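You operate a simulated robot arm through the tools that you are given. There is no shell and no other tool. Be economical: measure what you need, move in short steps, check, and stop when the job is done.

The job below is to be done with a simulated two-armed robot. You get a single attempt, and the scene is never put back.

## Task
Throttle the running blower to about the column on test card 1, log it and shut down.
Fine: open the tap valve first; hold the logger box while pressing log; stop, then main off.

It is judged by the outcome, as a careful person would: the job done as asked, and still so three seconds after it is handed in. It fails if anything else is knocked over, pushed out of place, dropped, spilled or broken.

## Robot
Two 7-joint arms with fingered hands on one trunk, on a base that drives. Base frame: it is fixed to the floor where the robot stands at the start and does not move with it; the origin is under the middle of the robot, x ahead of it, y to its left, z up; the surface under the hand at the start is at about z = 780. Lengths are in mm, angles in degrees, forces in N, time in s.
The left shoulder is at the start at [24, 173, 1456], the right one opposite. With the tool pointing down near the work surface each hand reaches from about 100 to 540 mm from the robot's upright axis, wherever it stands, measured 20 degrees to its own side. Places, roughly: bay switch [500, -600, 1300]; blower on the slide [400, -1700, 1000]; blue reset button [600, -400, 1200]; blue tag [250, -1250, 1500]; blue vent valve [600, 0, 1500]; cards drawer [300, -100, 500]; cleanout door [100, -600, 800]; direction switch [600, -400, 1300]; emergency stop button [100, -400, 700]; green changeover lever [200, -600, 900]; green damper lever [400, -1900, 1100]; green start button [600, -200, 1200]; green tag [250, -1500, 1500]; jog button [300, -200, 800]; lamp test button [500, -600, 1400]; log button [300, 0, 800]. Payload 3.5 kg a hand.
The TCP of each hand is the grasp point between the finger pads, 30 mm short of the fingertips. In the tool frame z runs along the fingers and y along their closing line. Largest opening 104 mm; the body of the gripper starts 35 mm behind the TCP. The gripper is a hand of 3 fingers: y runs from the thumb to the fingers, the wrist lies at [-15, -104, -178] in the tool frame.
Orientation is that of the tool frame in the base frame, as a unit quaternion [w, x, y, z]. With the fingers straight down and the wrist toward the robot, the tool's x, y and z point along [0, 1, 0], [1, 0, 0] and [0, 0, -1] of the base frame.

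## Interface
- The arms move only by the tool send_rows. It takes "left_targets", "right_targets" or both (then of equal length, played together; a hand with none holds still); each is a list of rows, each a list of 6 numbers: the shift along the tool's x, y, z in mm, then the turn, a rotation vector about the tool's x, y, z in degrees. In form: [[tx, ty, tz, wx, wy, wz], ...]. A call has 1 to 20 rows; each row shifts and turns the commanded pose from where the row before left it, along the tool's axes as they then stand. Each row takes 0.2 s and may step no farther than 50 mm and 8.6 degrees from the row before; otherwise, the whole call is refused. Where a pose cannot be reached the arm comes as near as it can. A force on the tool above 40 N (or 10 N above the force at the start of the call, whichever is more), or a blocked arm, ends the call early, and 0.2 s more pass. In this call time passes only in rows, and 0.2 s behind the last. The reply holds the time, the measured pose of the TCP, the force on the tool along the base axes, the opening and the grip force, in the units named above and with some noise, with the torque about the TCP (base axes, N m) and any sound that the robot's microphone picked up.
- Cameras (640 x 400 px; columns grow to the right, rows downward): "scene" is now at [96.5, -18.5, 1620.3]; the picture's right is [-0.24, -0.97, 0.00], its down [-0.65, 0.16, -0.74] and it looks along [0.72, -0.18, -0.67] (base axes); focal length 214 px, centre (320, 200). "left" rides on the left gripper at [-64, -94, -117] in its tool frame; the picture's right is [-0.72, -0.33, 0.61], its down [0.64, -0.65, 0.40] and it looks along [0.27, 0.68, 0.68] (tool axes); focal length 238 px, centre (320, 200). "right" rides on the right gripper at [64, -94, -117] in its tool frame; the picture's right is [-0.72, 0.33, -0.61], its down [-0.64, -0.65, 0.40] and it looks along [-0.27, 0.68, 0.68] (tool axes); focal length 238 px, centre (320, 200). There is no depth. A picture from a camera that has moved, and an enlarged one, comes with that camera's place and axes in the base frame and with its lens.
- camera(camera): a new picture of that camera. No time passes.
- lift_body(by): slides the trunk up (or, below 0, down) by that many mm; the arms and the scene camera ride with it, the base frame stays. It gives what a move gives, with no picture.
- base_move(legs): drives the robot by 1 to 6 legs, each [ahead, left, turn to the left] in mm, mm and degrees, along the robot's own axes; the way and the turn of a leg run together, so that a leg with both is an arc; at most 1500 mm and 180 degrees a leg. The arms and the cameras ride along, it lands a little off, and it stops where it bumps. It gives what a move gives.
- finger_targets(index, middle, thumb_bend, thumb_turn, hand): sets how far each is bent, from 0 (flat) to 100 (curled in); at 30 the hand is open as for a grip, at 70 the pads meet at the TCP. One left out holds its place. A second passes; each finger stops where it meets its share of the squeeze, and holds until it gets a number again. It is the only way to open and close the hand. It gives what a move gives, with no picture; readings hold the bend of each and the force on the fingers (four entries, about 0 where the hand has none), thumb and palm. thumb_turn goes from beside the hand (0) to across from the fingers (100), as for a grip.
- head_to(pan, tilt): turns the head with the scene camera to pan (to the left, within 86 degrees either way) and tilt (down, from -29 to 69), counted from straight ahead of the robot. It gives what a move gives.
- close_up(camera, box): a new picture of the part [left, top, right, bottom] of that camera's present view, enlarged. No time passes.
- job_done(): hands the job in; it is judged then, once.

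Work in short steps. Places have to be worked out from the pictures, the camera data and where the tool is seen: move nearer, look again, correct. Check each grasp and each placing, and mend what went wrong. You have 120 turns and 108 pictures in all, those below and enlarged ones among them. Open the grippers and draw the arms clear of the work before you hand the job in, unless the task says otherwise; then end with one line.

The tools are called after "Request:" as a command line: name --argument value ..., lists and objects as JSON in quotes. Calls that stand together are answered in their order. send_rows: Moves the arms, as the interface text tells. Its arguments: {"type":"object","properties":{"left_targets":{"type":"array"},"right_targets":{"type":"array"}},"required":[]} The other tools are called the same way: lift_body (by) slides the trunk up or down; finger_targets (index, middle, thumb_bend, thumb_turn, hand) moves the fingers one by one; base_move (legs) drives the base; head_to (pan, tilt) turns the head that bears the scene camera; camera (camera) takes a picture; close_up (camera, box) takes an enlarged picture of a part of a camera's view; job_done () hands the job in.

At the start:

```text
time: 0.0
left_position: [549.2, 131.3, 1469.7]
left_orientation: [0.0, 0.707, 0.707, 0.0]
left_contact_force: [0.2, 0.4, -0.1]
left_moment: [0.0, 0.0, 0.02]
left_grip_width: 103.7
left_finger_force: 0.0
left_shape: jaw
left_bend: [30.0, 30.0, 30.0, 98.0]
left_finger forces: [0.0, 0.0, 0.0, 0.0, 0.1, 0.0]
right_position: [381.8, -279.9, 1521.5]
right_orientation: [0.0, 0.707, 0.707, 0.0]
right_contact_force: [0.1, -0.8, 0.2]
right_moment: [-0.02, -0.02, 0.0]
right_grip_width: 103.7
right_finger_force: 0.0
right_shape: jaw
right_bend: [30.0, 30.0, 30.0, 98.0]
right_finger forces: [0.0, 0.0, 0.0, 0.1, 0.0, 0.0]
trunk travel left (down, up): [-550.0, 204.0]
robot x, y, heading: [0.4, -4.1, 0.0]
head pan, tilt: [-14.0, 42.0]
```

scene: 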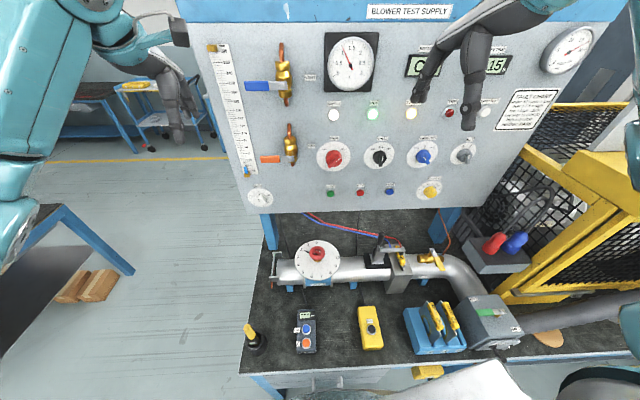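
right: 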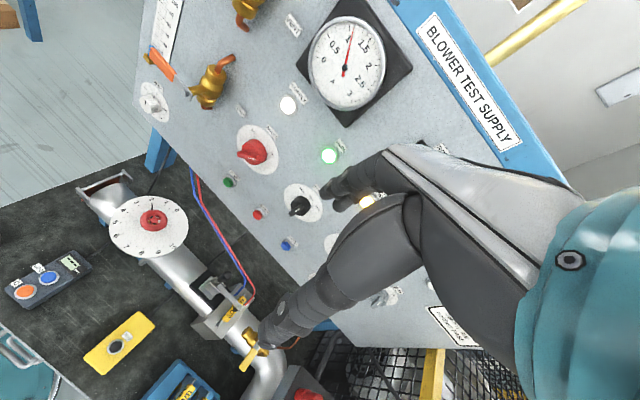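
left: 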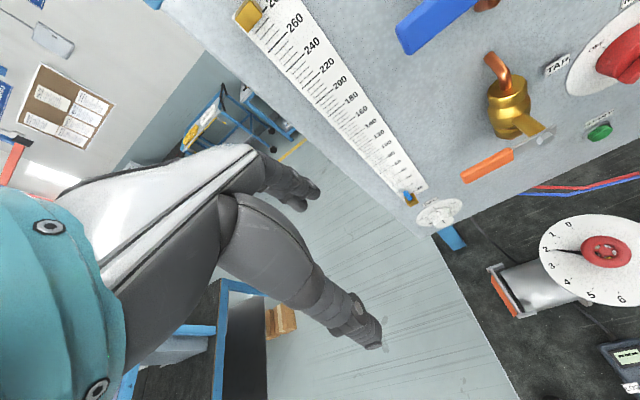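

The overview shows the panel, the throttle dial on the pipe, and the logger box. I'll enlarge parts of the scene to read labels.

Request:
close_up --camera "scene" --box '[200, 20, 400, 220]'

Request:
close_up --camera "scene" --box '[380, 20, 580, 220]'

Request:
close_up --camera "scene" --box '[230, 220, 530, 400]'

```text
2.00 times, centred on (300, 120) of scene
camera zoom: at [96.5, -18.5, 1620.3], right [-0.24, -0.97, 0.0], down [-0.65, 0.16, -0.74], along [0.72, -0.18, -0.67], focal length 429 px, centre (360, 360)
```

zoom: 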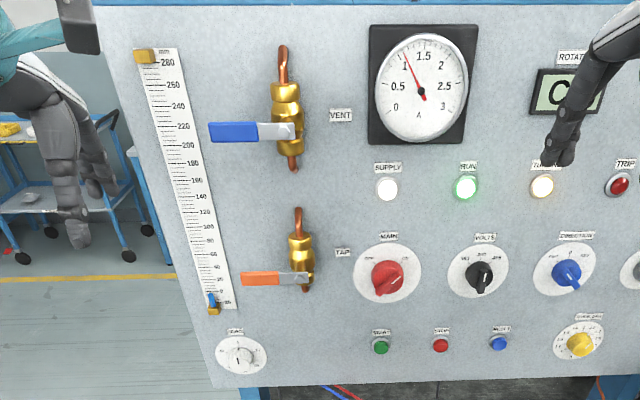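

```text
2.00 times, centred on (480, 120) of scene
camera zoom: at [96.5, -18.5, 1620.3], right [-0.24, -0.97, 0.0], down [-0.65, 0.16, -0.74], along [0.72, -0.18, -0.67], focal length 429 px, centre (0, 360)
```

zoom: 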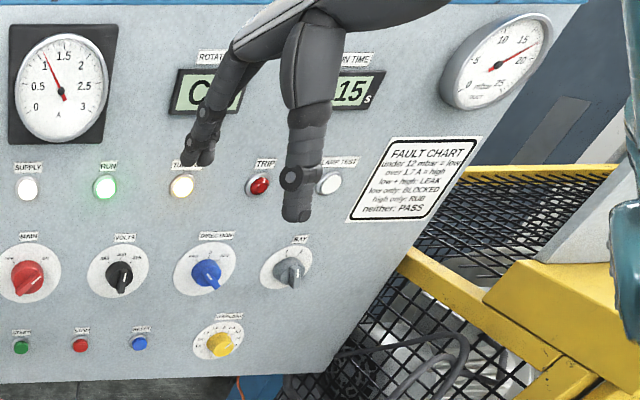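

```text
2.13 times, centred on (380, 310) of scene
camera zoom: at [96.5, -18.5, 1620.3], right [-0.24, -0.97, 0.0], down [-0.65, 0.16, -0.74], along [0.72, -0.18, -0.67], focal length 458 px, centre (192, -35)
```

zoom: 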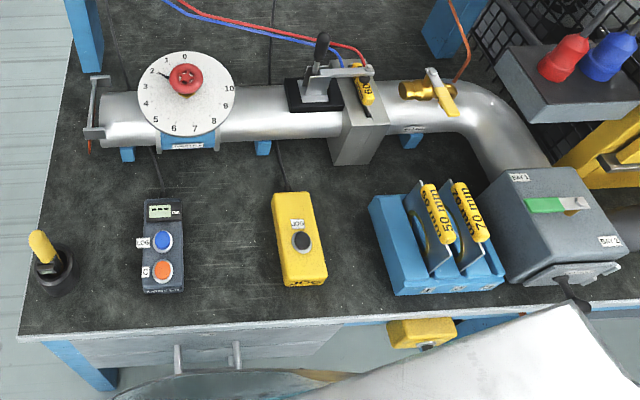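

Test card 1 must be found; I'll enlarge the left view's notice board, and look down at the drawer area.

Request:
close_up --camera "left" --box '[0, 40, 140, 160]'

Request:
close_up --camera "right" --box '[100, 160, 340, 310]'

Request:
head_to --pan -14 --tilt 69

Request:
camera --camera "scene"

```text
3.33 times, centred on (70, 100) of left
camera zoom: at [455.8, 66.3, 1586.2], right [-0.33, -0.72, -0.61], down [-0.65, 0.64, -0.4], along [0.68, 0.27, -0.68], focal length 794 px, centre (1153, 533)
```

zoom: 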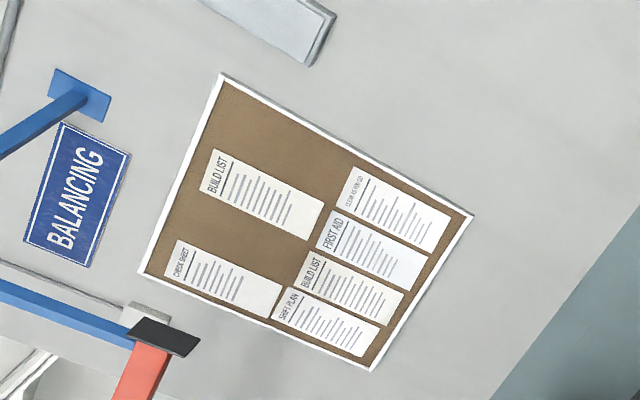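

```text
2.67 times, centred on (220, 235) of right
camera zoom: at [286.5, -217.3, 1637.1], right [0.33, -0.72, 0.61], down [-0.65, -0.64, -0.4], along [0.68, -0.27, -0.68], focal length 636 px, centre (587, 107)
```

zoom: 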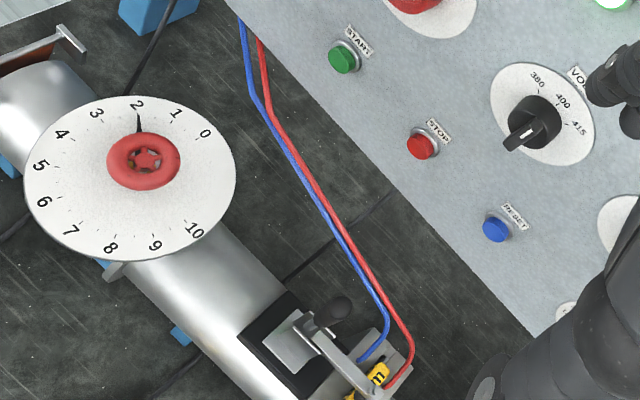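

```text
time: 0.9
left_position: [549.5, 131.8, 1468.2]
left_orientation: [0.0, 0.707, 0.707, 0.001]
left_contact_force: [0.3, 0.4, -0.3]
left_moment: [0.04, 0.0, 0.0]
left_grip_width: 103.5
left_finger_force: 0.0
left_shape: jaw
left_bend: [30.0, 30.0, 30.0, 98.0]
left_finger forces: [0.1, 0.0, 0.0, 0.0, 0.0, 0.0]
right_position: [380.4, -279.9, 1521.2]
right_orientation: [0.0, 0.707, 0.707, 0.001]
right_contact_force: [-0.4, -0.4, -0.1]
right_moment: [0.0, 0.02, 0.0]
right_grip_width: 103.8
right_finger_force: 0.1
right_shape: jaw
right_bend: [30.0, 30.0, 30.0, 98.0]
right_finger forces: [0.0, 0.1, 0.0, 0.1, 0.1, 0.0]
trunk travel left (down, up): [-550.0, 204.0]
robot x, y, heading: [-1.2, 0.1, 0.0]
head pan, tilt: [-14.0, 68.8]
```

```text
99 pictures are left
camera scene: at [69.8, -11.8, 1587.2], right [-0.24, -0.97, 0.0], down [-0.9, 0.23, -0.36], along [0.35, -0.09, -0.93], focal length 214 px, centre (320, 200)
```

scene: 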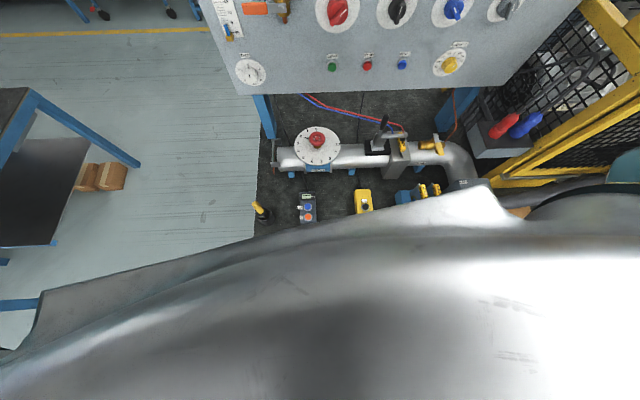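

The robot's own body hides the drawer. I'll back up and look at the table front.

Request:
base_move --legs '[[-450, 0, 0]]'

Request:
head_to --pan 0 --tilt 55

Request:
camera --camera "scene"

```text
time: 3.6
left_position: [103.2, 133.1, 1468.5]
left_orientation: [0.001, 0.706, 0.709, 0.001]
left_contact_force: [-0.3, -0.4, -0.3]
left_moment: [-0.01, 0.02, 0.03]
left_grip_width: 103.8
left_finger_force: 0.0
left_shape: jaw
left_bend: [30.0, 30.0, 30.0, 98.0]
left_finger forces: [0.1, 0.0, 0.0, 0.0, 0.0, 0.0]
right_position: [-65.2, -280.8, 1521.3]
right_orientation: [0.0, 0.706, 0.708, 0.0]
right_contact_force: [-0.4, 0.1, 0.4]
right_moment: [0.0, -0.02, -0.01]
right_grip_width: 103.7
right_finger_force: 0.0
right_shape: jaw
right_bend: [30.0, 30.0, 30.0, 98.0]
right_finger forces: [0.1, 0.0, 0.0, 0.1, 0.0, 0.1]
trunk travel left (down, up): [-550.0, 204.0]
robot x, y, heading: [-446.3, -0.8, 0.3]
head pan, tilt: [-14.0, 68.8]
```

```text
time: 4.4
left_position: [102.2, 132.8, 1469.2]
left_orientation: [0.0, 0.705, 0.709, 0.0]
left_contact_force: [0.1, -0.4, 0.1]
left_moment: [0.0, -0.03, 0.01]
left_grip_width: 103.6
left_finger_force: 0.1
left_shape: jaw
left_bend: [30.0, 30.0, 30.0, 98.0]
left_finger forces: [0.0, 0.1, 0.1, 0.1, 0.0, 0.0]
right_position: [-64.6, -280.3, 1522.7]
right_orientation: [-0.001, 0.706, 0.708, 0.0]
right_contact_force: [-0.3, -0.7, 0.1]
right_moment: [-0.01, 0.0, 0.01]
right_grip_width: 103.7
right_finger_force: 0.0
right_shape: jaw
right_bend: [30.0, 30.0, 30.0, 98.0]
right_finger forces: [0.0, 0.1, 0.2, 0.0, 0.1, 0.1]
trunk travel left (down, up): [-550.0, 204.0]
robot x, y, heading: [-449.4, -0.7, 0.1]
head pan, tilt: [0.0, 55.0]
```

```text
98 pictures are left
camera scene: at [-359.2, 1.1, 1602.6], right [0.0, -1.0, 0.0], down [-0.82, 0.0, -0.57], along [0.57, 0.0, -0.82], focal length 214 px, centre (320, 200)
```

scene: 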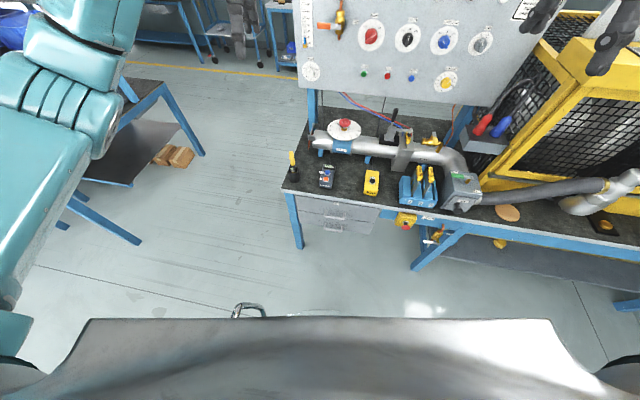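

Request:
close_up --camera "scene" --box '[270, 90, 520, 260]'

Request:
close_up --camera "scene" --box '[290, 180, 390, 250]'

```text
2.35 times, centred on (395, 175) of scene
camera zoom: at [-359.2, 1.1, 1602.6], right [0.0, -1.0, 0.0], down [-0.82, 0.0, -0.57], along [0.57, 0.0, -0.82], focal length 505 px, centre (144, 259)
```

zoom: 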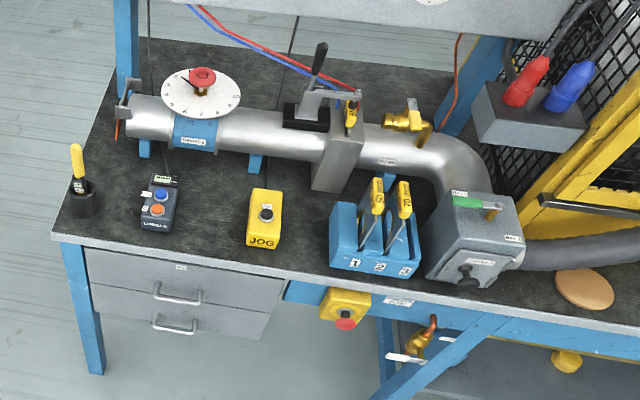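

```text
5.71 times, centred on (340, 215) of scene
camera zoom: at [-359.2, 1.1, 1602.6], right [0.0, -1.0, 0.0], down [-0.82, 0.0, -0.57], along [0.57, 0.0, -0.82], focal length 1226 px, centre (206, 114)
```

zoom: 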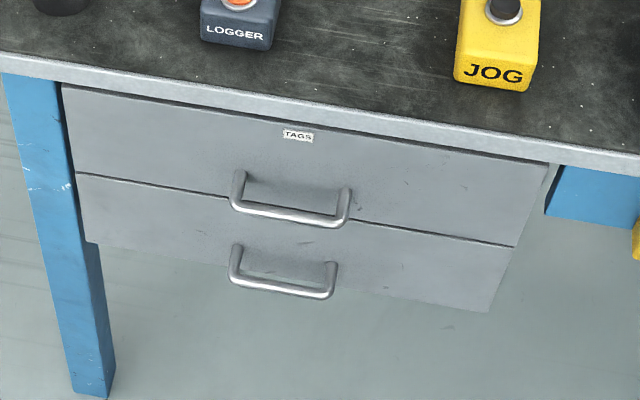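

The lower drawer is likely CARDS; its handle at about [200, -78, 500]. I lower the trunk to see and reach it.

Request:
lift_body --by -540

Request:
head_to --pan -5 --tilt 40

Request:
camera --camera "scene"

Request:
camera --camera "right"

```text
refused: -540 is not a number from -400 to 400
```

```text
time: 5.2
left_position: [102.1, 132.3, 1468.5]
left_orientation: [0.0, 0.706, 0.708, 0.0]
left_contact_force: [0.0, 0.7, -1.3]
left_moment: [-0.01, -0.02, 0.02]
left_grip_width: 103.5
left_finger_force: 0.0
left_shape: jaw
left_bend: [30.0, 30.0, 30.0, 98.0]
left_finger forces: [0.0, 0.1, 0.0, 0.0, 0.0, 0.1]
right_position: [-63.9, -279.2, 1521.1]
right_orientation: [0.0, 0.706, 0.708, 0.0]
right_contact_force: [0.8, -0.3, 0.0]
right_moment: [0.01, -0.01, 0.02]
right_grip_width: 103.5
right_finger_force: 0.1
right_shape: jaw
right_bend: [30.0, 30.0, 30.0, 98.0]
right_finger forces: [0.0, 0.1, 0.0, 0.1, 0.1, 0.1]
trunk travel left (down, up): [-550.0, 204.0]
robot x, y, heading: [-445.3, 1.7, 0.2]
head pan, tilt: [-5.0, 40.0]
```

```text
95 pictures are left
camera scene: at [-346.4, -6.2, 1623.3], right [-0.08, -1.0, 0.0], down [-0.64, 0.05, -0.77], along [0.76, -0.06, -0.64], focal length 214 px, centre (320, 200)
```

scene: 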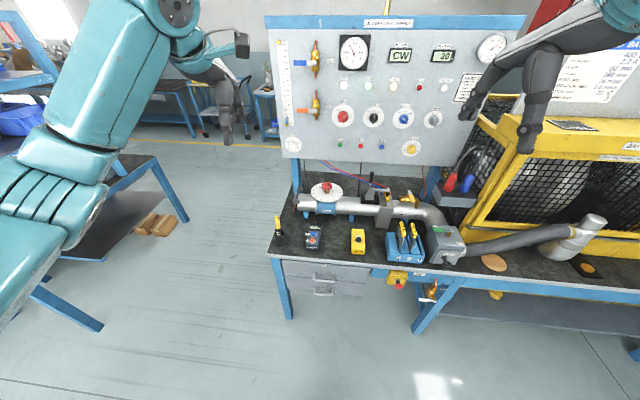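

```text
94 pictures are left
camera right: at [-159.0, -217.0, 1637.0], right [0.33, -0.72, 0.61], down [-0.65, -0.64, -0.4], along [0.68, -0.27, -0.68], focal length 238 px, centre (320, 200)
```

right: 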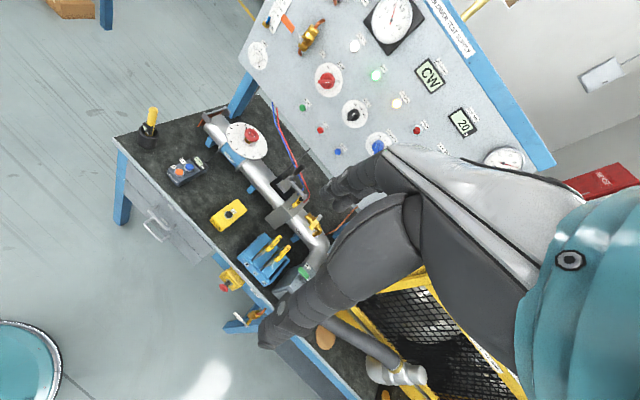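

A poster hangs behind the guard on the right; I'll read it before lowering, then lower the trunk.

Request:
head_to --pan -40 --tilt 20

Request:
camera --camera "scene"

Request:
lift_body --by -400

Request:
lift_body --by -140

Request:
head_to --pan -5 --tilt 35

Request:
camera --camera "scene"

```text
time: 6.2
left_position: [101.9, 132.4, 1469.1]
left_orientation: [0.0, 0.706, 0.708, 0.001]
left_contact_force: [0.1, 0.2, -0.3]
left_moment: [0.0, -0.01, -0.01]
left_grip_width: 103.8
left_finger_force: 0.0
left_shape: jaw
left_bend: [30.0, 30.0, 30.0, 98.0]
left_finger forces: [0.1, 0.1, 0.1, 0.0, 0.1, 0.1]
right_position: [-65.3, -279.9, 1521.5]
right_orientation: [0.0, 0.706, 0.708, -0.001]
right_contact_force: [-0.2, -0.1, -0.2]
right_moment: [0.01, -0.02, 0.02]
right_grip_width: 103.3
right_finger_force: 0.1
right_shape: jaw
right_bend: [30.0, 30.0, 30.0, 98.0]
right_finger forces: [0.0, 0.0, 0.0, 0.0, 0.0, 0.0]
trunk travel left (down, up): [-550.0, 204.0]
robot x, y, heading: [-446.3, -3.4, 0.1]
head pan, tilt: [-40.0, 20.0]
```

```text
93 pictures are left
camera scene: at [-359.4, -58.6, 1654.7], right [-0.64, -0.77, 0.0], down [-0.26, 0.22, -0.94], along [0.72, -0.6, -0.34], focal length 214 px, centre (320, 200)
```

scene: 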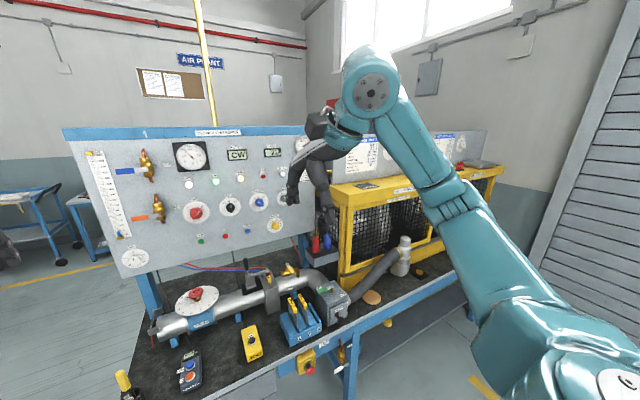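

```text
time: 10.0
left_position: [101.7, 132.1, 1069.0]
left_orientation: [0.0, 0.706, 0.708, 0.0]
left_contact_force: [1.0, 0.2, -0.3]
left_moment: [0.0, 0.01, 0.02]
left_grip_width: 103.6
left_finger_force: 0.1
left_shape: jaw
left_bend: [30.0, 30.0, 30.0, 98.0]
left_finger forces: [0.0, 0.0, 0.0, 0.1, 0.0, 0.1]
right_position: [-64.8, -279.7, 1122.9]
right_orientation: [0.0, 0.706, 0.708, 0.0]
right_contact_force: [-0.4, -0.4, 0.0]
right_moment: [0.0, 0.02, -0.01]
right_grip_width: 103.5
right_finger_force: 0.0
right_shape: jaw
right_bend: [30.0, 30.0, 30.0, 98.0]
right_finger forces: [0.1, 0.0, 0.0, 0.0, 0.0, 0.0]
trunk travel left (down, up): [-150.0, 604.0]
robot x, y, heading: [-448.0, -3.4, 0.7]
head pan, tilt: [-40.0, 20.0]
```

```text
time: 11.7
left_position: [102.7, 132.6, 929.6]
left_orientation: [0.001, 0.705, 0.709, 0.0]
left_contact_force: [-0.3, -0.4, 1.2]
left_moment: [-0.03, -0.04, 0.0]
left_grip_width: 103.6
left_finger_force: 0.0
left_shape: jaw
left_bend: [30.0, 30.0, 30.0, 98.0]
left_finger forces: [0.0, 0.0, 0.0, 0.1, 0.1, 0.0]
right_position: [-66.4, -279.6, 982.2]
right_orientation: [0.0, 0.706, 0.708, -0.001]
right_contact_force: [-0.1, 0.8, 0.4]
right_moment: [0.01, -0.02, 0.0]
right_grip_width: 103.6
right_finger_force: 0.1
right_shape: jaw
right_bend: [30.0, 30.0, 30.0, 98.0]
right_finger forces: [0.1, 0.1, 0.1, 0.1, 0.0, 0.0]
trunk travel left (down, up): [-10.0, 744.0]
robot x, y, heading: [-445.7, 0.5, 0.5]
head pan, tilt: [-40.0, 20.0]
```

```text
time: 12.7
left_position: [102.1, 132.1, 928.3]
left_orientation: [0.0, 0.706, 0.708, 0.0]
left_contact_force: [0.8, -0.9, -0.5]
left_moment: [-0.01, -0.02, 0.02]
left_grip_width: 103.5
left_finger_force: 0.0
left_shape: jaw
left_bend: [30.0, 30.0, 30.0, 98.0]
left_finger forces: [0.0, 0.0, 0.1, 0.1, 0.1, 0.0]
right_position: [-65.3, -279.3, 981.8]
right_orientation: [0.0, 0.705, 0.709, -0.001]
right_contact_force: [0.0, -0.5, 0.3]
right_moment: [0.02, -0.01, -0.02]
right_grip_width: 103.7
right_finger_force: 0.0
right_shape: jaw
right_bend: [30.0, 30.0, 30.0, 98.0]
right_finger forces: [0.0, 0.1, 0.0, 0.0, 0.0, 0.1]
trunk travel left (down, up): [-10.0, 744.0]
robot x, y, heading: [-448.7, -1.6, 0.4]
head pan, tilt: [-5.0, 35.0]
```

```text
92 pictures are left
camera scene: at [-136.2, -5.7, 1074.7], right [-0.08, -1.0, 0.0], down [-0.57, 0.05, -0.82], along [0.82, -0.07, -0.57], focal length 214 px, centre (320, 200)
```

scene: 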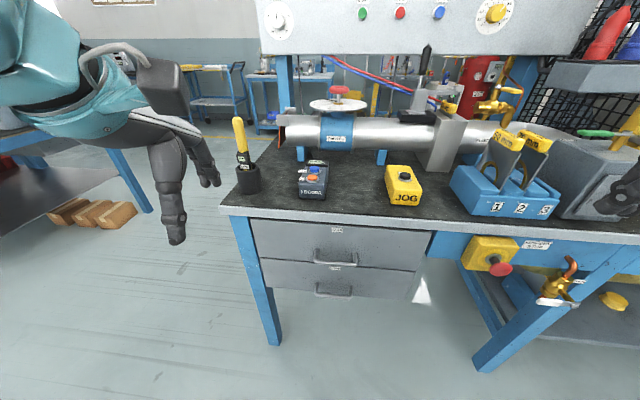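

Request:
close_up --camera "scene" --box '[220, 200, 460, 350]'

```text
2.67 times, centred on (340, 275) of scene
camera zoom: at [-136.2, -5.7, 1074.7], right [-0.08, -1.0, 0.0], down [-0.57, 0.05, -0.82], along [0.82, -0.07, -0.57], focal length 572 px, centre (267, 0)
```

zoom: 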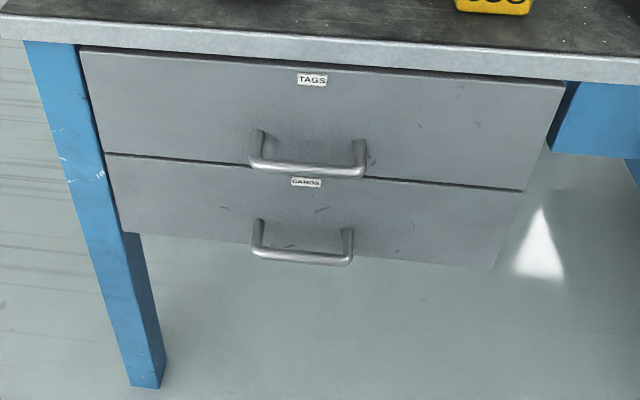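

The lower drawer is CARDS, its bar at about [183, -72, 533]. I lower the right hand and pitch its fingers 48° forward.

Request:
send_rows --right_targets '[[0, 0, 50, 0, 0, 0], [0, 0, 50, 0, 0, 0], [0, 0, 50, 0, 0, 0], [0, 0, 50, 0, 0, 0], [0, 0, 50, 0, 0, 0], [0, 0, 50, 0, 0, 0], [0, 0, 50, 0, 0, 0], [0, 0, 30, 0, 0, 0], [0, 0, 0, -8, 0, 0], [0, 0, 0, -8, 0, 0], [0, 0, 0, -8, 0, 0], [0, 0, 0, -8, 0, 0], [0, 0, 0, -8, 0, 0], [0, 0, 0, -8, 0, 0]]'

Request:
camera --camera "right"

```text
time: 15.7
left_position: [102.8, 132.6, 929.6]
left_orientation: [0.0, 0.707, 0.708, -0.001]
left_contact_force: [0.2, 0.5, -1.1]
left_moment: [-0.03, 0.01, -0.01]
left_grip_width: 103.6
left_finger_force: 0.0
left_shape: jaw
left_bend: [30.0, 30.0, 30.0, 98.0]
left_finger forces: [0.0, 0.1, 0.0, 0.1, 0.0, 0.0]
right_position: [71.5, -363.6, 693.5]
right_orientation: [0.287, 0.645, 0.647, 0.288]
right_contact_force: [0.5, 0.5, 0.6]
right_moment: [0.01, 0.02, 0.01]
right_grip_width: 103.9
right_finger_force: 0.1
right_shape: jaw
right_bend: [30.0, 30.0, 30.0, 98.0]
right_finger forces: [0.0, 0.0, 0.1, 0.0, 0.1, 0.0]
right hand out of reach, approached as far as the arm can: row 1, 2, 3, 4, 5, 6, 7, 9, 10, 11
trunk travel left (down, up): [-10.0, 744.0]
robot x, y, heading: [-446.8, -2.1, 0.2]
head pan, tilt: [-5.0, 35.0]
```

```text
90 pictures are left
camera right: at [-78.1, -301.2, 700.6], right [-0.23, -0.72, 0.65], down [-0.13, -0.64, -0.76], along [0.96, -0.26, 0.05], focal length 238 px, centre (320, 200)
```

right: 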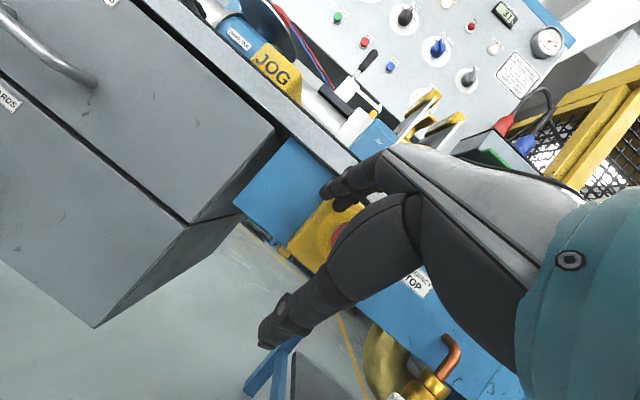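

The hand stopped short and near the emergency stop; I draw it back, left, then down.

Request:
send_rows --right_targets '[[0, -30, -33, 0, 0, 0], [10, -30, -33, 0, 0, 0], [35, 0, 0, 0, 0, 0], [40, 0, 0, 0, 0, 0], [40, 0, 0, 0, 0, 0], [0, -30, 27, 0, 0, 0], [0, -30, 27, 0, 0, 0], [0, -30, 27, 0, 0, 0], [0, -24, 22, 0, 0, 0]]'

Request:
camera --camera "right"

```text
time: 17.7
left_position: [103.1, 132.8, 929.6]
left_orientation: [0.0, 0.706, 0.708, 0.0]
left_contact_force: [-0.2, -0.2, -0.1]
left_moment: [0.03, 0.0, 0.02]
left_grip_width: 103.7
left_finger_force: 0.0
left_shape: jaw
left_bend: [30.0, 30.0, 30.0, 98.0]
left_finger forces: [0.0, 0.1, 0.1, 0.0, 0.1, 0.0]
right_position: [-5.0, -265.0, 485.9]
right_orientation: [0.288, 0.644, 0.647, 0.288]
right_contact_force: [-0.6, -0.9, 0.0]
right_moment: [-0.02, 0.02, 0.01]
right_grip_width: 103.7
right_finger_force: 0.1
right_shape: jaw
right_bend: [30.0, 30.0, 30.0, 98.0]
right_finger forces: [0.0, 0.1, 0.0, 0.1, 0.0, 0.0]
right hand out of reach, approached as far as the arm can: row 2, 3, 4, 5
trunk travel left (down, up): [-10.0, 744.0]
robot x, y, heading: [-445.1, 2.6, 0.5]
head pan, tilt: [-5.0, 35.0]
```

```text
89 pictures are left
camera right: at [-154.4, -202.9, 492.8], right [-0.23, -0.72, 0.65], down [-0.13, -0.64, -0.76], along [0.96, -0.26, 0.05], focal length 238 px, centre (320, 200)
```

right: 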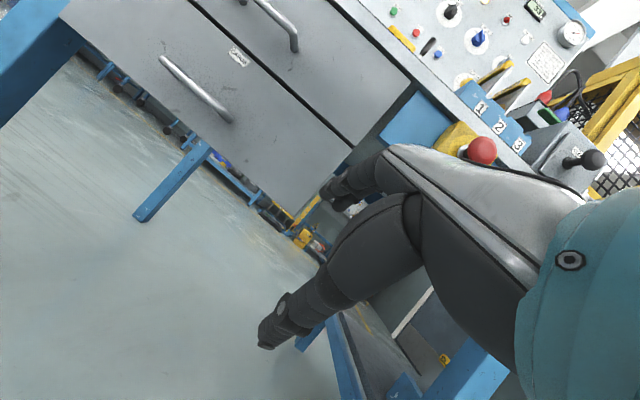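

Handle triangulates to about [195, -77, 512]. I drive ahead 100 and left 185 to bring the hand in front of it.

Request:
base_move --legs '[[100, 185, 0]]'

Request:
camera --camera "right"

Request:
camera --camera "scene"

```text
time: 19.3
left_position: [201.7, 315.1, 930.1]
left_orientation: [0.0, 0.706, 0.708, 0.0]
left_contact_force: [-0.5, -1.1, -0.7]
left_moment: [0.03, -0.02, 0.04]
left_grip_width: 103.7
left_finger_force: 0.0
left_shape: jaw
left_bend: [30.0, 30.0, 30.0, 98.0]
left_finger forces: [0.0, 0.0, 0.0, 0.1, 0.0, 0.0]
right_position: [94.7, -82.6, 486.7]
right_orientation: [0.287, 0.645, 0.647, 0.287]
right_contact_force: [-0.4, 0.5, -0.8]
right_moment: [0.0, 0.0, -0.02]
right_grip_width: 104.0
right_finger_force: 0.1
right_shape: jaw
right_bend: [30.0, 30.0, 30.0, 98.0]
right_finger forces: [0.0, 0.0, 0.0, 0.0, 0.1, 0.1]
trunk travel left (down, up): [-10.0, 744.0]
robot x, y, heading: [-351.3, 180.1, 0.0]
head pan, tilt: [-5.0, 35.0]
```

```text
88 pictures are left
camera right: at [-55.9, -19.9, 493.3], right [-0.24, -0.72, 0.65], down [-0.13, -0.64, -0.76], along [0.96, -0.27, 0.05], focal length 238 px, centre (320, 200)
```

right: 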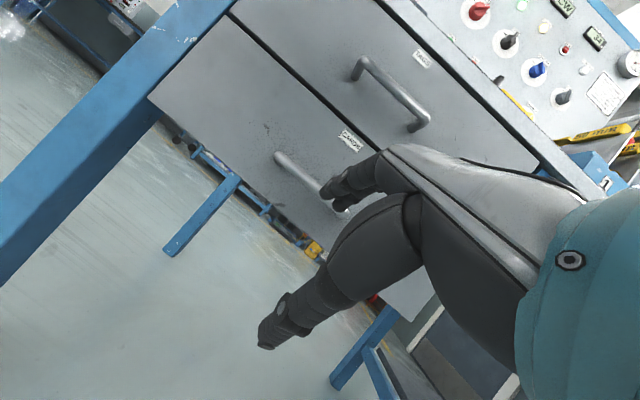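

```text
87 pictures are left
camera scene: at [-37.6, 177.4, 1074.7], right [-0.08, -1.0, 0.0], down [-0.57, 0.05, -0.82], along [0.82, -0.07, -0.57], focal length 214 px, centre (320, 200)
```

scene: 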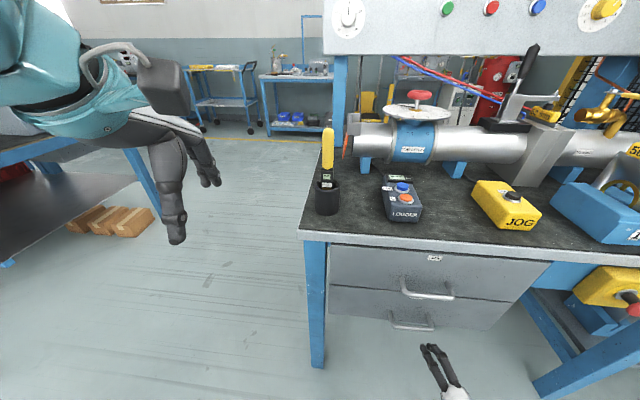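

The bar is at x≈195, y -28…-123, z≈513. I partly close the hand, then shift along tool y by 87 so the bar lies between fingers and thumb.

Request:
finger_targets --hand "right" --index 47 --middle 47 --thumb_bend 47

Request:
send_rows --right_targets '[[6, 30, 0, 0, 0, 0], [0, 30, 0, 0, 0, 0], [0, 27, 0, 0, 0, 0]]'

Request:
camera --camera "right"

```text
time: 20.3
left_position: [201.1, 313.8, 928.9]
left_orientation: [0.0, 0.705, 0.709, 0.0]
left_contact_force: [-0.4, 0.2, -0.5]
left_moment: [0.02, -0.02, -0.01]
left_grip_width: 103.8
left_finger_force: 0.0
left_shape: jaw
left_bend: [30.0, 30.0, 30.0, 98.0]
left_finger forces: [0.0, 0.0, 0.0, 0.1, 0.1, 0.0]
right_position: [93.2, -81.7, 487.1]
right_orientation: [0.287, 0.645, 0.647, 0.289]
right_contact_force: [0.6, 0.0, -0.7]
right_moment: [0.0, -0.01, -0.02]
right_grip_width: 60.7
right_finger_force: 0.0
right_shape: fingers
right_bend: [47.0, 47.0, 47.0, 98.0]
right_finger forces: [0.0, 0.1, 0.1, 0.0, 0.0, 0.1]
trunk travel left (down, up): [-10.0, 744.0]
robot x, y, heading: [-348.5, 182.1, -0.1]
head pan, tilt: [-5.0, 35.0]
```

```text
time: 21.1
left_position: [201.7, 314.5, 928.7]
left_orientation: [0.0, 0.706, 0.708, 0.0]
left_contact_force: [0.9, 0.1, 0.3]
left_moment: [-0.01, 0.01, -0.02]
left_grip_width: 103.5
left_finger_force: 0.1
left_shape: jaw
left_bend: [30.0, 30.0, 30.0, 98.0]
left_finger forces: [0.0, 0.0, 0.0, 0.0, 0.0, 0.0]
right_position: [152.9, -76.6, 551.7]
right_orientation: [0.287, 0.644, 0.648, 0.288]
right_contact_force: [-0.1, -0.1, -0.7]
right_moment: [0.0, 0.01, 0.06]
right_grip_width: 60.8
right_finger_force: 0.2
right_shape: fingers
right_bend: [47.0, 47.0, 47.0, 98.0]
right_finger forces: [0.1, 0.0, 0.1, 0.0, 0.0, 0.1]
trunk travel left (down, up): [-10.0, 744.0]
robot x, y, heading: [-349.8, 179.3, 0.0]
head pan, tilt: [-5.0, 35.0]
```

```text
86 pictures are left
camera right: at [2.5, -13.6, 558.0], right [-0.23, -0.72, 0.65], down [-0.13, -0.64, -0.75], along [0.96, -0.27, 0.05], focal length 238 px, centre (320, 200)
```

right: 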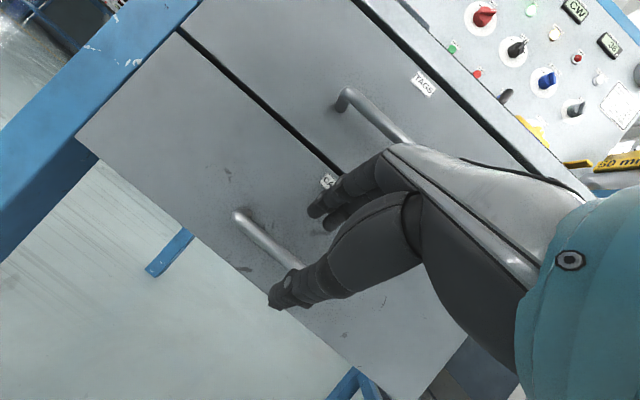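

The bar lines up with the forward projection of the grasp point. I advance 40 mm along the fingers.

Request:
send_rows --right_targets '[[0, 0, 20, 0, 0, 0], [0, 0, 21, 0, 0, 0]]'

Request:
camera --camera "right"

```text
time: 21.7
left_position: [199.9, 314.5, 929.6]
left_orientation: [0.001, 0.706, 0.708, 0.001]
left_contact_force: [0.8, -0.7, -0.8]
left_moment: [-0.02, -0.03, 0.02]
left_grip_width: 103.8
left_finger_force: 0.1
left_shape: jaw
left_bend: [30.0, 30.0, 30.0, 98.0]
left_finger forces: [0.0, 0.0, 0.1, 0.1, 0.1, 0.1]
right_position: [179.3, -74.2, 525.3]
right_orientation: [0.286, 0.645, 0.648, 0.287]
right_contact_force: [-18.1, 4.2, 5.2]
right_moment: [-0.03, -0.35, 0.14]
right_grip_width: 56.0
right_finger_force: 9.4
right_shape: fingers
right_bend: [50.0, 50.0, 47.0, 98.0]
right_finger forces: [8.4, 10.1, 0.0, 0.0, 0.0, 0.0]
trunk travel left (down, up): [-10.0, 744.0]
robot x, y, heading: [-349.8, 181.4, 0.2]
head pan, tilt: [-5.0, 35.0]
```

```text
85 pictures are left
camera right: at [30.1, -13.1, 531.2], right [-0.23, -0.72, 0.65], down [-0.13, -0.64, -0.76], along [0.96, -0.26, 0.05], focal length 238 px, centre (320, 200)
```

right: 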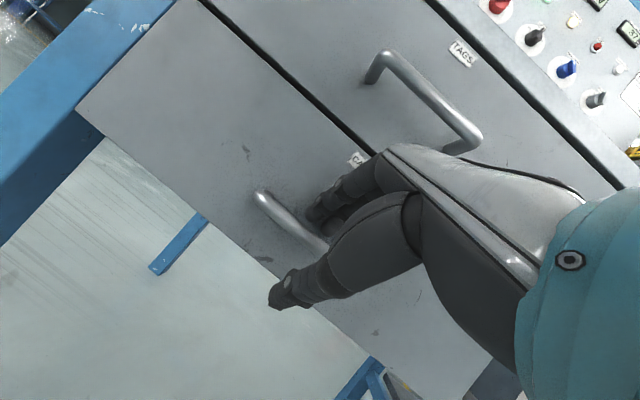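

The fingertips touch the drawer face behind the bar and the thumb is below it. I close the hand.

Request:
finger_targets --hand "right" --index 70 --middle 70 --thumb_bend 65

Request:
camera --camera "right"

```text
time: 22.7
left_position: [200.7, 314.6, 928.8]
left_orientation: [0.0, 0.706, 0.709, -0.001]
left_contact_force: [-0.4, 0.3, 0.3]
left_moment: [0.01, -0.01, 0.01]
left_grip_width: 103.6
left_finger_force: 0.0
left_shape: jaw
left_bend: [30.0, 30.0, 30.0, 98.0]
left_finger forces: [0.0, 0.1, 0.0, 0.0, 0.0, 0.1]
right_position: [183.6, -77.6, 523.7]
right_orientation: [0.287, 0.645, 0.647, 0.288]
right_contact_force: [1.3, -0.8, -0.3]
right_moment: [-0.01, -0.01, -0.02]
right_grip_width: 8.8
right_finger_force: 0.6
right_shape: fingers
right_bend: [69.0, 70.0, 65.0, 98.0]
right_finger forces: [1.4, 0.1, 0.0, 0.0, 0.0, 0.1]
trunk travel left (down, up): [-10.0, 744.0]
robot x, y, heading: [-345.8, 183.0, 0.4]
head pan, tilt: [-5.0, 35.0]
```

```text
84 pictures are left
camera right: at [32.8, -14.0, 530.7], right [-0.24, -0.72, 0.65], down [-0.13, -0.64, -0.76], along [0.96, -0.27, 0.05], focal length 238 px, centre (320, 200)
```

right: 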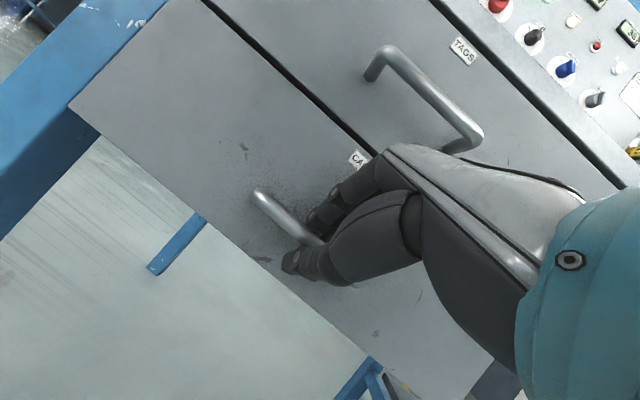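

The fingers seem hooked behind the bar. I pull 40 mm toward the robot and check the force.

Request:
send_rows --right_targets '[[0, -13, -15, 0, 0, 0], [0, -13, -15, 0, 0, 0]]'

Request:
camera --camera "right"

```text
time: 23.3
left_position: [201.7, 315.0, 929.9]
left_orientation: [0.0, 0.707, 0.708, 0.0]
left_contact_force: [0.5, 0.5, -1.1]
left_moment: [0.01, 0.0, 0.02]
left_grip_width: 103.7
left_finger_force: 0.1
left_shape: jaw
left_bend: [30.0, 30.0, 30.0, 98.0]
left_finger forces: [0.0, 0.0, 0.1, 0.0, 0.0, 0.0]
right_position: [142.6, -75.8, 523.0]
right_orientation: [0.287, 0.644, 0.648, 0.288]
right_contact_force: [-0.4, 0.6, -0.1]
right_moment: [-0.02, -0.02, -0.01]
right_grip_width: 7.6
right_finger_force: 0.1
right_shape: fingers
right_bend: [70.0, 70.0, 65.0, 98.0]
right_finger forces: [0.1, 0.0, 0.1, 0.1, 0.1, 0.0]
trunk travel left (down, up): [-10.0, 744.0]
robot x, y, heading: [-348.4, 184.2, 0.1]
head pan, tilt: [-5.0, 35.0]
```

```text
83 pictures are left
camera right: at [-7.2, -14.3, 531.1], right [-0.24, -0.72, 0.65], down [-0.13, -0.64, -0.76], along [0.96, -0.27, 0.05], focal length 238 px, centre (320, 200)
```

right: 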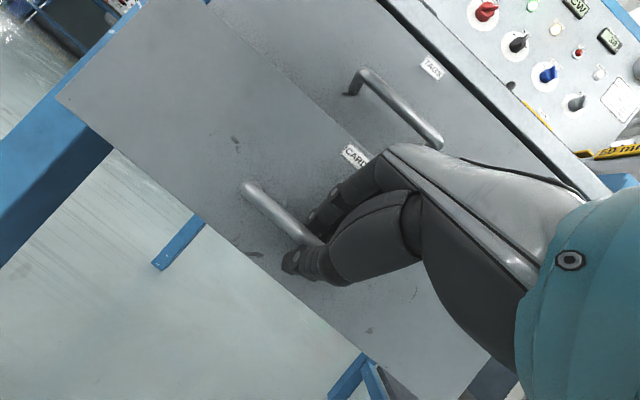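

The drawer is coming out with the hand. I pull it the rest of the way by backing the base 210 mm.

Request:
base_move --legs '[[-210, 0, 0]]'

Request:
camera --camera "right"

Request:
camera --camera "scene"

```text
time: 24.7
left_position: [48.6, 317.1, 928.5]
left_orientation: [-0.001, 0.705, 0.71, 0.0]
left_contact_force: [0.5, 0.2, -0.7]
left_moment: [-0.02, -0.01, -0.04]
left_grip_width: 103.7
left_finger_force: 0.0
left_shape: jaw
left_bend: [30.0, 30.0, 30.0, 98.0]
left_finger forces: [0.1, 0.0, 0.0, 0.0, 0.1, 0.0]
right_position: [-12.0, -64.4, 526.1]
right_orientation: [0.276, 0.639, 0.654, 0.297]
right_contact_force: [1.4, 8.6, 2.3]
right_moment: [0.09, -0.05, 0.18]
right_grip_width: 10.0
right_finger_force: 5.6
right_shape: fingers
right_bend: [68.0, 70.0, 65.0, 98.0]
right_finger forces: [1.8, 9.2, 0.0, 0.0, 0.0, 0.1]
trunk travel left (down, up): [-10.0, 744.0]
robot x, y, heading: [-503.2, 181.5, 0.2]
head pan, tilt: [-5.0, 35.0]
stopped in leg 1: the force on the tool passed its limit at 45 N (the readings are from after the stop); the commanded pose is now the measured one
```

```text
82 pictures are left
camera right: at [-162.3, -5.9, 534.1], right [-0.21, -0.74, 0.64], down [-0.12, -0.63, -0.77], along [0.97, -0.24, 0.04], focal length 238 px, centre (320, 200)
```

right: 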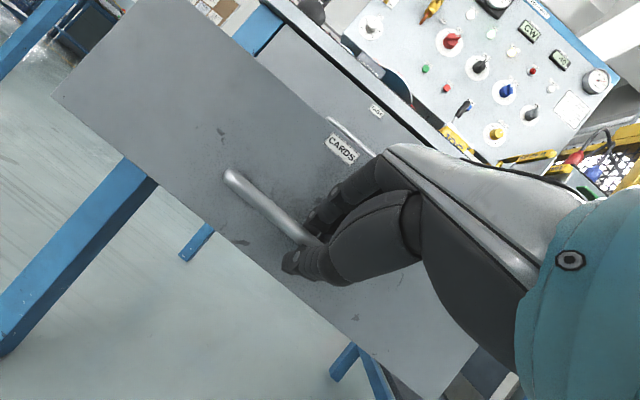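

```text
81 pictures are left
camera scene: at [-189.8, 179.2, 1074.6], right [-0.08, -1.0, 0.0], down [-0.57, 0.05, -0.82], along [0.82, -0.07, -0.57], focal length 214 px, centre (320, 200)
```

scene: 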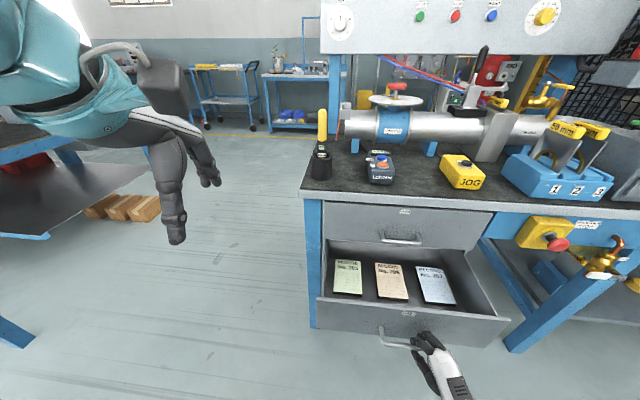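

Three cards lie in the open drawer (full stop reached). I enlarge them.

Request:
close_up --camera "scene" --box '[325, 250, 465, 310]'

```text
4.57 times, centred on (395, 280) of scene
camera zoom: at [-189.8, 179.2, 1074.6], right [-0.08, -1.0, 0.0], down [-0.57, 0.05, -0.82], along [0.82, -0.07, -0.57], focal length 980 px, centre (-23, -166)
```

zoom: 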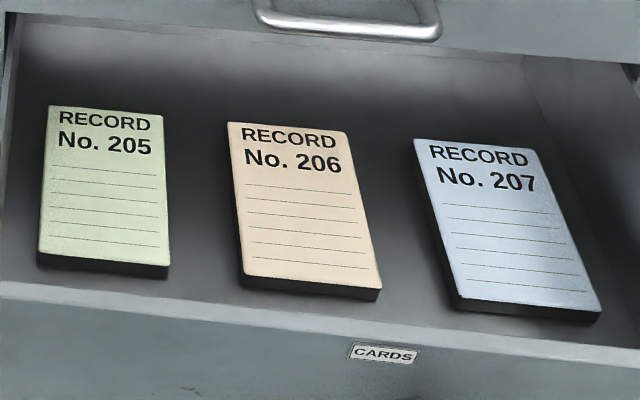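

These are only blank records; test card 1 must hang elsewhere. I push the drawer shut again the same way.

Request:
base_move --legs '[[185, 0, 0]]'

Request:
send_rows --right_targets '[[0, 6, 7, 0, 0, 0], [0, 6, 7, 0, 0, 0]]'

Request:
camera --camera "right"

```text
time: 26.2
left_position: [234.2, 317.5, 928.1]
left_orientation: [0.0, 0.704, 0.71, 0.0]
left_contact_force: [-0.1, -0.5, 0.0]
left_moment: [0.0, -0.02, 0.0]
left_grip_width: 103.6
left_finger_force: 0.0
left_shape: jaw
left_bend: [30.0, 30.0, 30.0, 98.0]
left_finger forces: [0.0, 0.0, 0.0, 0.1, 0.1, 0.1]
right_position: [176.8, -65.5, 524.2]
right_orientation: [0.277, 0.64, 0.653, 0.295]
right_contact_force: [1.0, -0.3, 0.4]
right_moment: [-0.01, -0.06, 0.0]
right_grip_width: 9.1
right_finger_force: 1.4
right_shape: fingers
right_bend: [68.0, 70.0, 65.0, 98.0]
right_finger forces: [1.8, 0.0, 0.1, 0.0, 0.0, 0.1]
trunk travel left (down, up): [-10.0, 744.0]
robot x, y, heading: [-312.6, 181.9, 0.4]
head pan, tilt: [-5.0, 35.0]
```

```text
time: 26.9
left_position: [235.6, 317.6, 929.5]
left_orientation: [0.0, 0.705, 0.71, -0.001]
left_contact_force: [0.5, 1.0, -0.2]
left_moment: [0.01, 0.03, -0.03]
left_grip_width: 103.5
left_finger_force: 0.0
left_shape: jaw
left_bend: [30.0, 30.0, 30.0, 98.0]
left_finger forces: [0.1, 0.0, 0.1, 0.0, 0.0, 0.0]
right_position: [193.4, -64.2, 523.9]
right_orientation: [0.277, 0.64, 0.653, 0.295]
right_contact_force: [-0.2, -0.4, -0.5]
right_moment: [0.0, -0.02, 0.01]
right_grip_width: 7.7
right_finger_force: 0.1
right_shape: fingers
right_bend: [70.0, 70.0, 65.0, 98.0]
right_finger forces: [0.0, 0.0, 0.0, 0.1, 0.1, 0.1]
trunk travel left (down, up): [-10.0, 744.0]
robot x, y, heading: [-312.5, 184.8, 0.6]
head pan, tilt: [-5.0, 35.0]
```

```text
79 pictures are left
camera right: at [42.8, -5.6, 532.8], right [-0.21, -0.74, 0.64], down [-0.12, -0.63, -0.76], along [0.97, -0.24, 0.05], focal length 238 px, centre (320, 200)
```

right: 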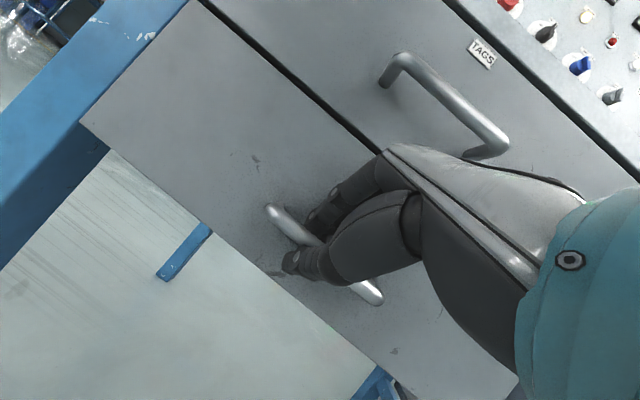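

The drawer is shut. I open the hand, withdraw along the fingers, and back the base off before raising.

Request:
finger_targets --hand "right" --index 47 --middle 47 --thumb_bend 45

Request:
send_rows --right_targets '[[0, 0, -25, 0, 0, 0], [0, 0, -30, 0, 0, 0], [0, -25, -20, 0, 0, 0]]'

Request:
base_move --legs '[[-300, 0, 0]]'

Request:
camera --camera "scene"

```text
time: 27.9
left_position: [233.7, 318.2, 930.4]
left_orientation: [0.0, 0.704, 0.71, -0.001]
left_contact_force: [-0.7, -0.8, -0.1]
left_moment: [-0.01, -0.01, -0.02]
left_grip_width: 103.5
left_finger_force: 0.1
left_shape: jaw
left_bend: [30.0, 30.0, 30.0, 98.0]
left_finger forces: [0.1, 0.0, 0.0, 0.0, 0.0, 0.0]
right_position: [192.1, -63.7, 522.3]
right_orientation: [0.273, 0.64, 0.655, 0.294]
right_contact_force: [-30.1, 1.8, -8.7]
right_moment: [0.03, 0.14, -0.11]
right_grip_width: 46.4
right_finger_force: 14.8
right_shape: fingers
right_bend: [59.0, 60.0, 45.0, 98.0]
right_finger forces: [10.4, 19.3, 0.0, 0.0, 0.0, 0.1]
trunk travel left (down, up): [-10.0, 744.0]
robot x, y, heading: [-315.7, 180.3, 0.5]
head pan, tilt: [-5.0, 35.0]
```

```text
time: 28.6
left_position: [235.0, 318.5, 929.7]
left_orientation: [0.0, 0.704, 0.71, 0.0]
left_contact_force: [-0.4, 0.3, -0.8]
left_moment: [0.01, -0.02, 0.03]
left_grip_width: 103.7
left_finger_force: 0.1
left_shape: jaw
left_bend: [30.0, 30.0, 30.0, 98.0]
left_finger forces: [0.1, 0.0, 0.1, 0.1, 0.1, 0.0]
right_position: [122.8, -68.1, 557.6]
right_orientation: [0.277, 0.639, 0.653, 0.296]
right_contact_force: [-1.0, -0.1, 0.4]
right_moment: [0.03, 0.02, 0.0]
right_grip_width: 62.0
right_finger_force: 0.3
right_shape: fingers
right_bend: [47.0, 47.0, 45.0, 98.0]
right_finger forces: [0.0, 0.1, 0.1, 0.0, 0.1, 0.0]
trunk travel left (down, up): [-10.0, 744.0]
robot x, y, heading: [-311.7, 184.2, 0.3]
head pan, tilt: [-5.0, 35.0]
```

```text
time: 30.7
left_position: [-65.3, 316.4, 929.3]
left_orientation: [0.0, 0.705, 0.709, 0.001]
left_contact_force: [0.8, -0.1, -0.1]
left_moment: [-0.02, -0.04, 0.0]
left_grip_width: 103.7
left_finger_force: 0.1
left_shape: jaw
left_bend: [30.0, 30.0, 30.0, 98.0]
left_finger forces: [0.0, 0.0, 0.1, 0.1, 0.1, 0.0]
right_position: [-180.3, -69.3, 557.3]
right_orientation: [0.277, 0.64, 0.653, 0.295]
right_contact_force: [1.0, -0.8, 0.0]
right_moment: [0.01, 0.0, -0.01]
right_grip_width: 62.0
right_finger_force: 0.0
right_shape: fingers
right_bend: [47.0, 47.0, 45.0, 98.0]
right_finger forces: [0.0, 0.0, 0.0, 0.0, 0.1, 0.0]
trunk travel left (down, up): [-10.0, 744.0]
robot x, y, heading: [-613.2, 184.6, 0.4]
head pan, tilt: [-5.0, 35.0]
```

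```text
78 pictures are left
camera scene: at [-304.2, 177.8, 1074.7], right [-0.08, -1.0, 0.0], down [-0.57, 0.05, -0.82], along [0.82, -0.07, -0.57], focal length 214 px, centre (320, 200)
```

scene: 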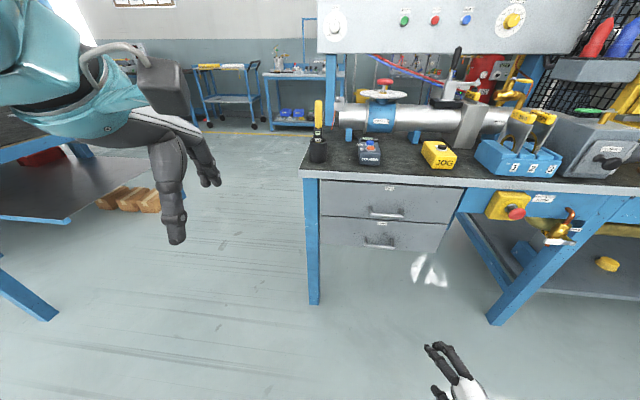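

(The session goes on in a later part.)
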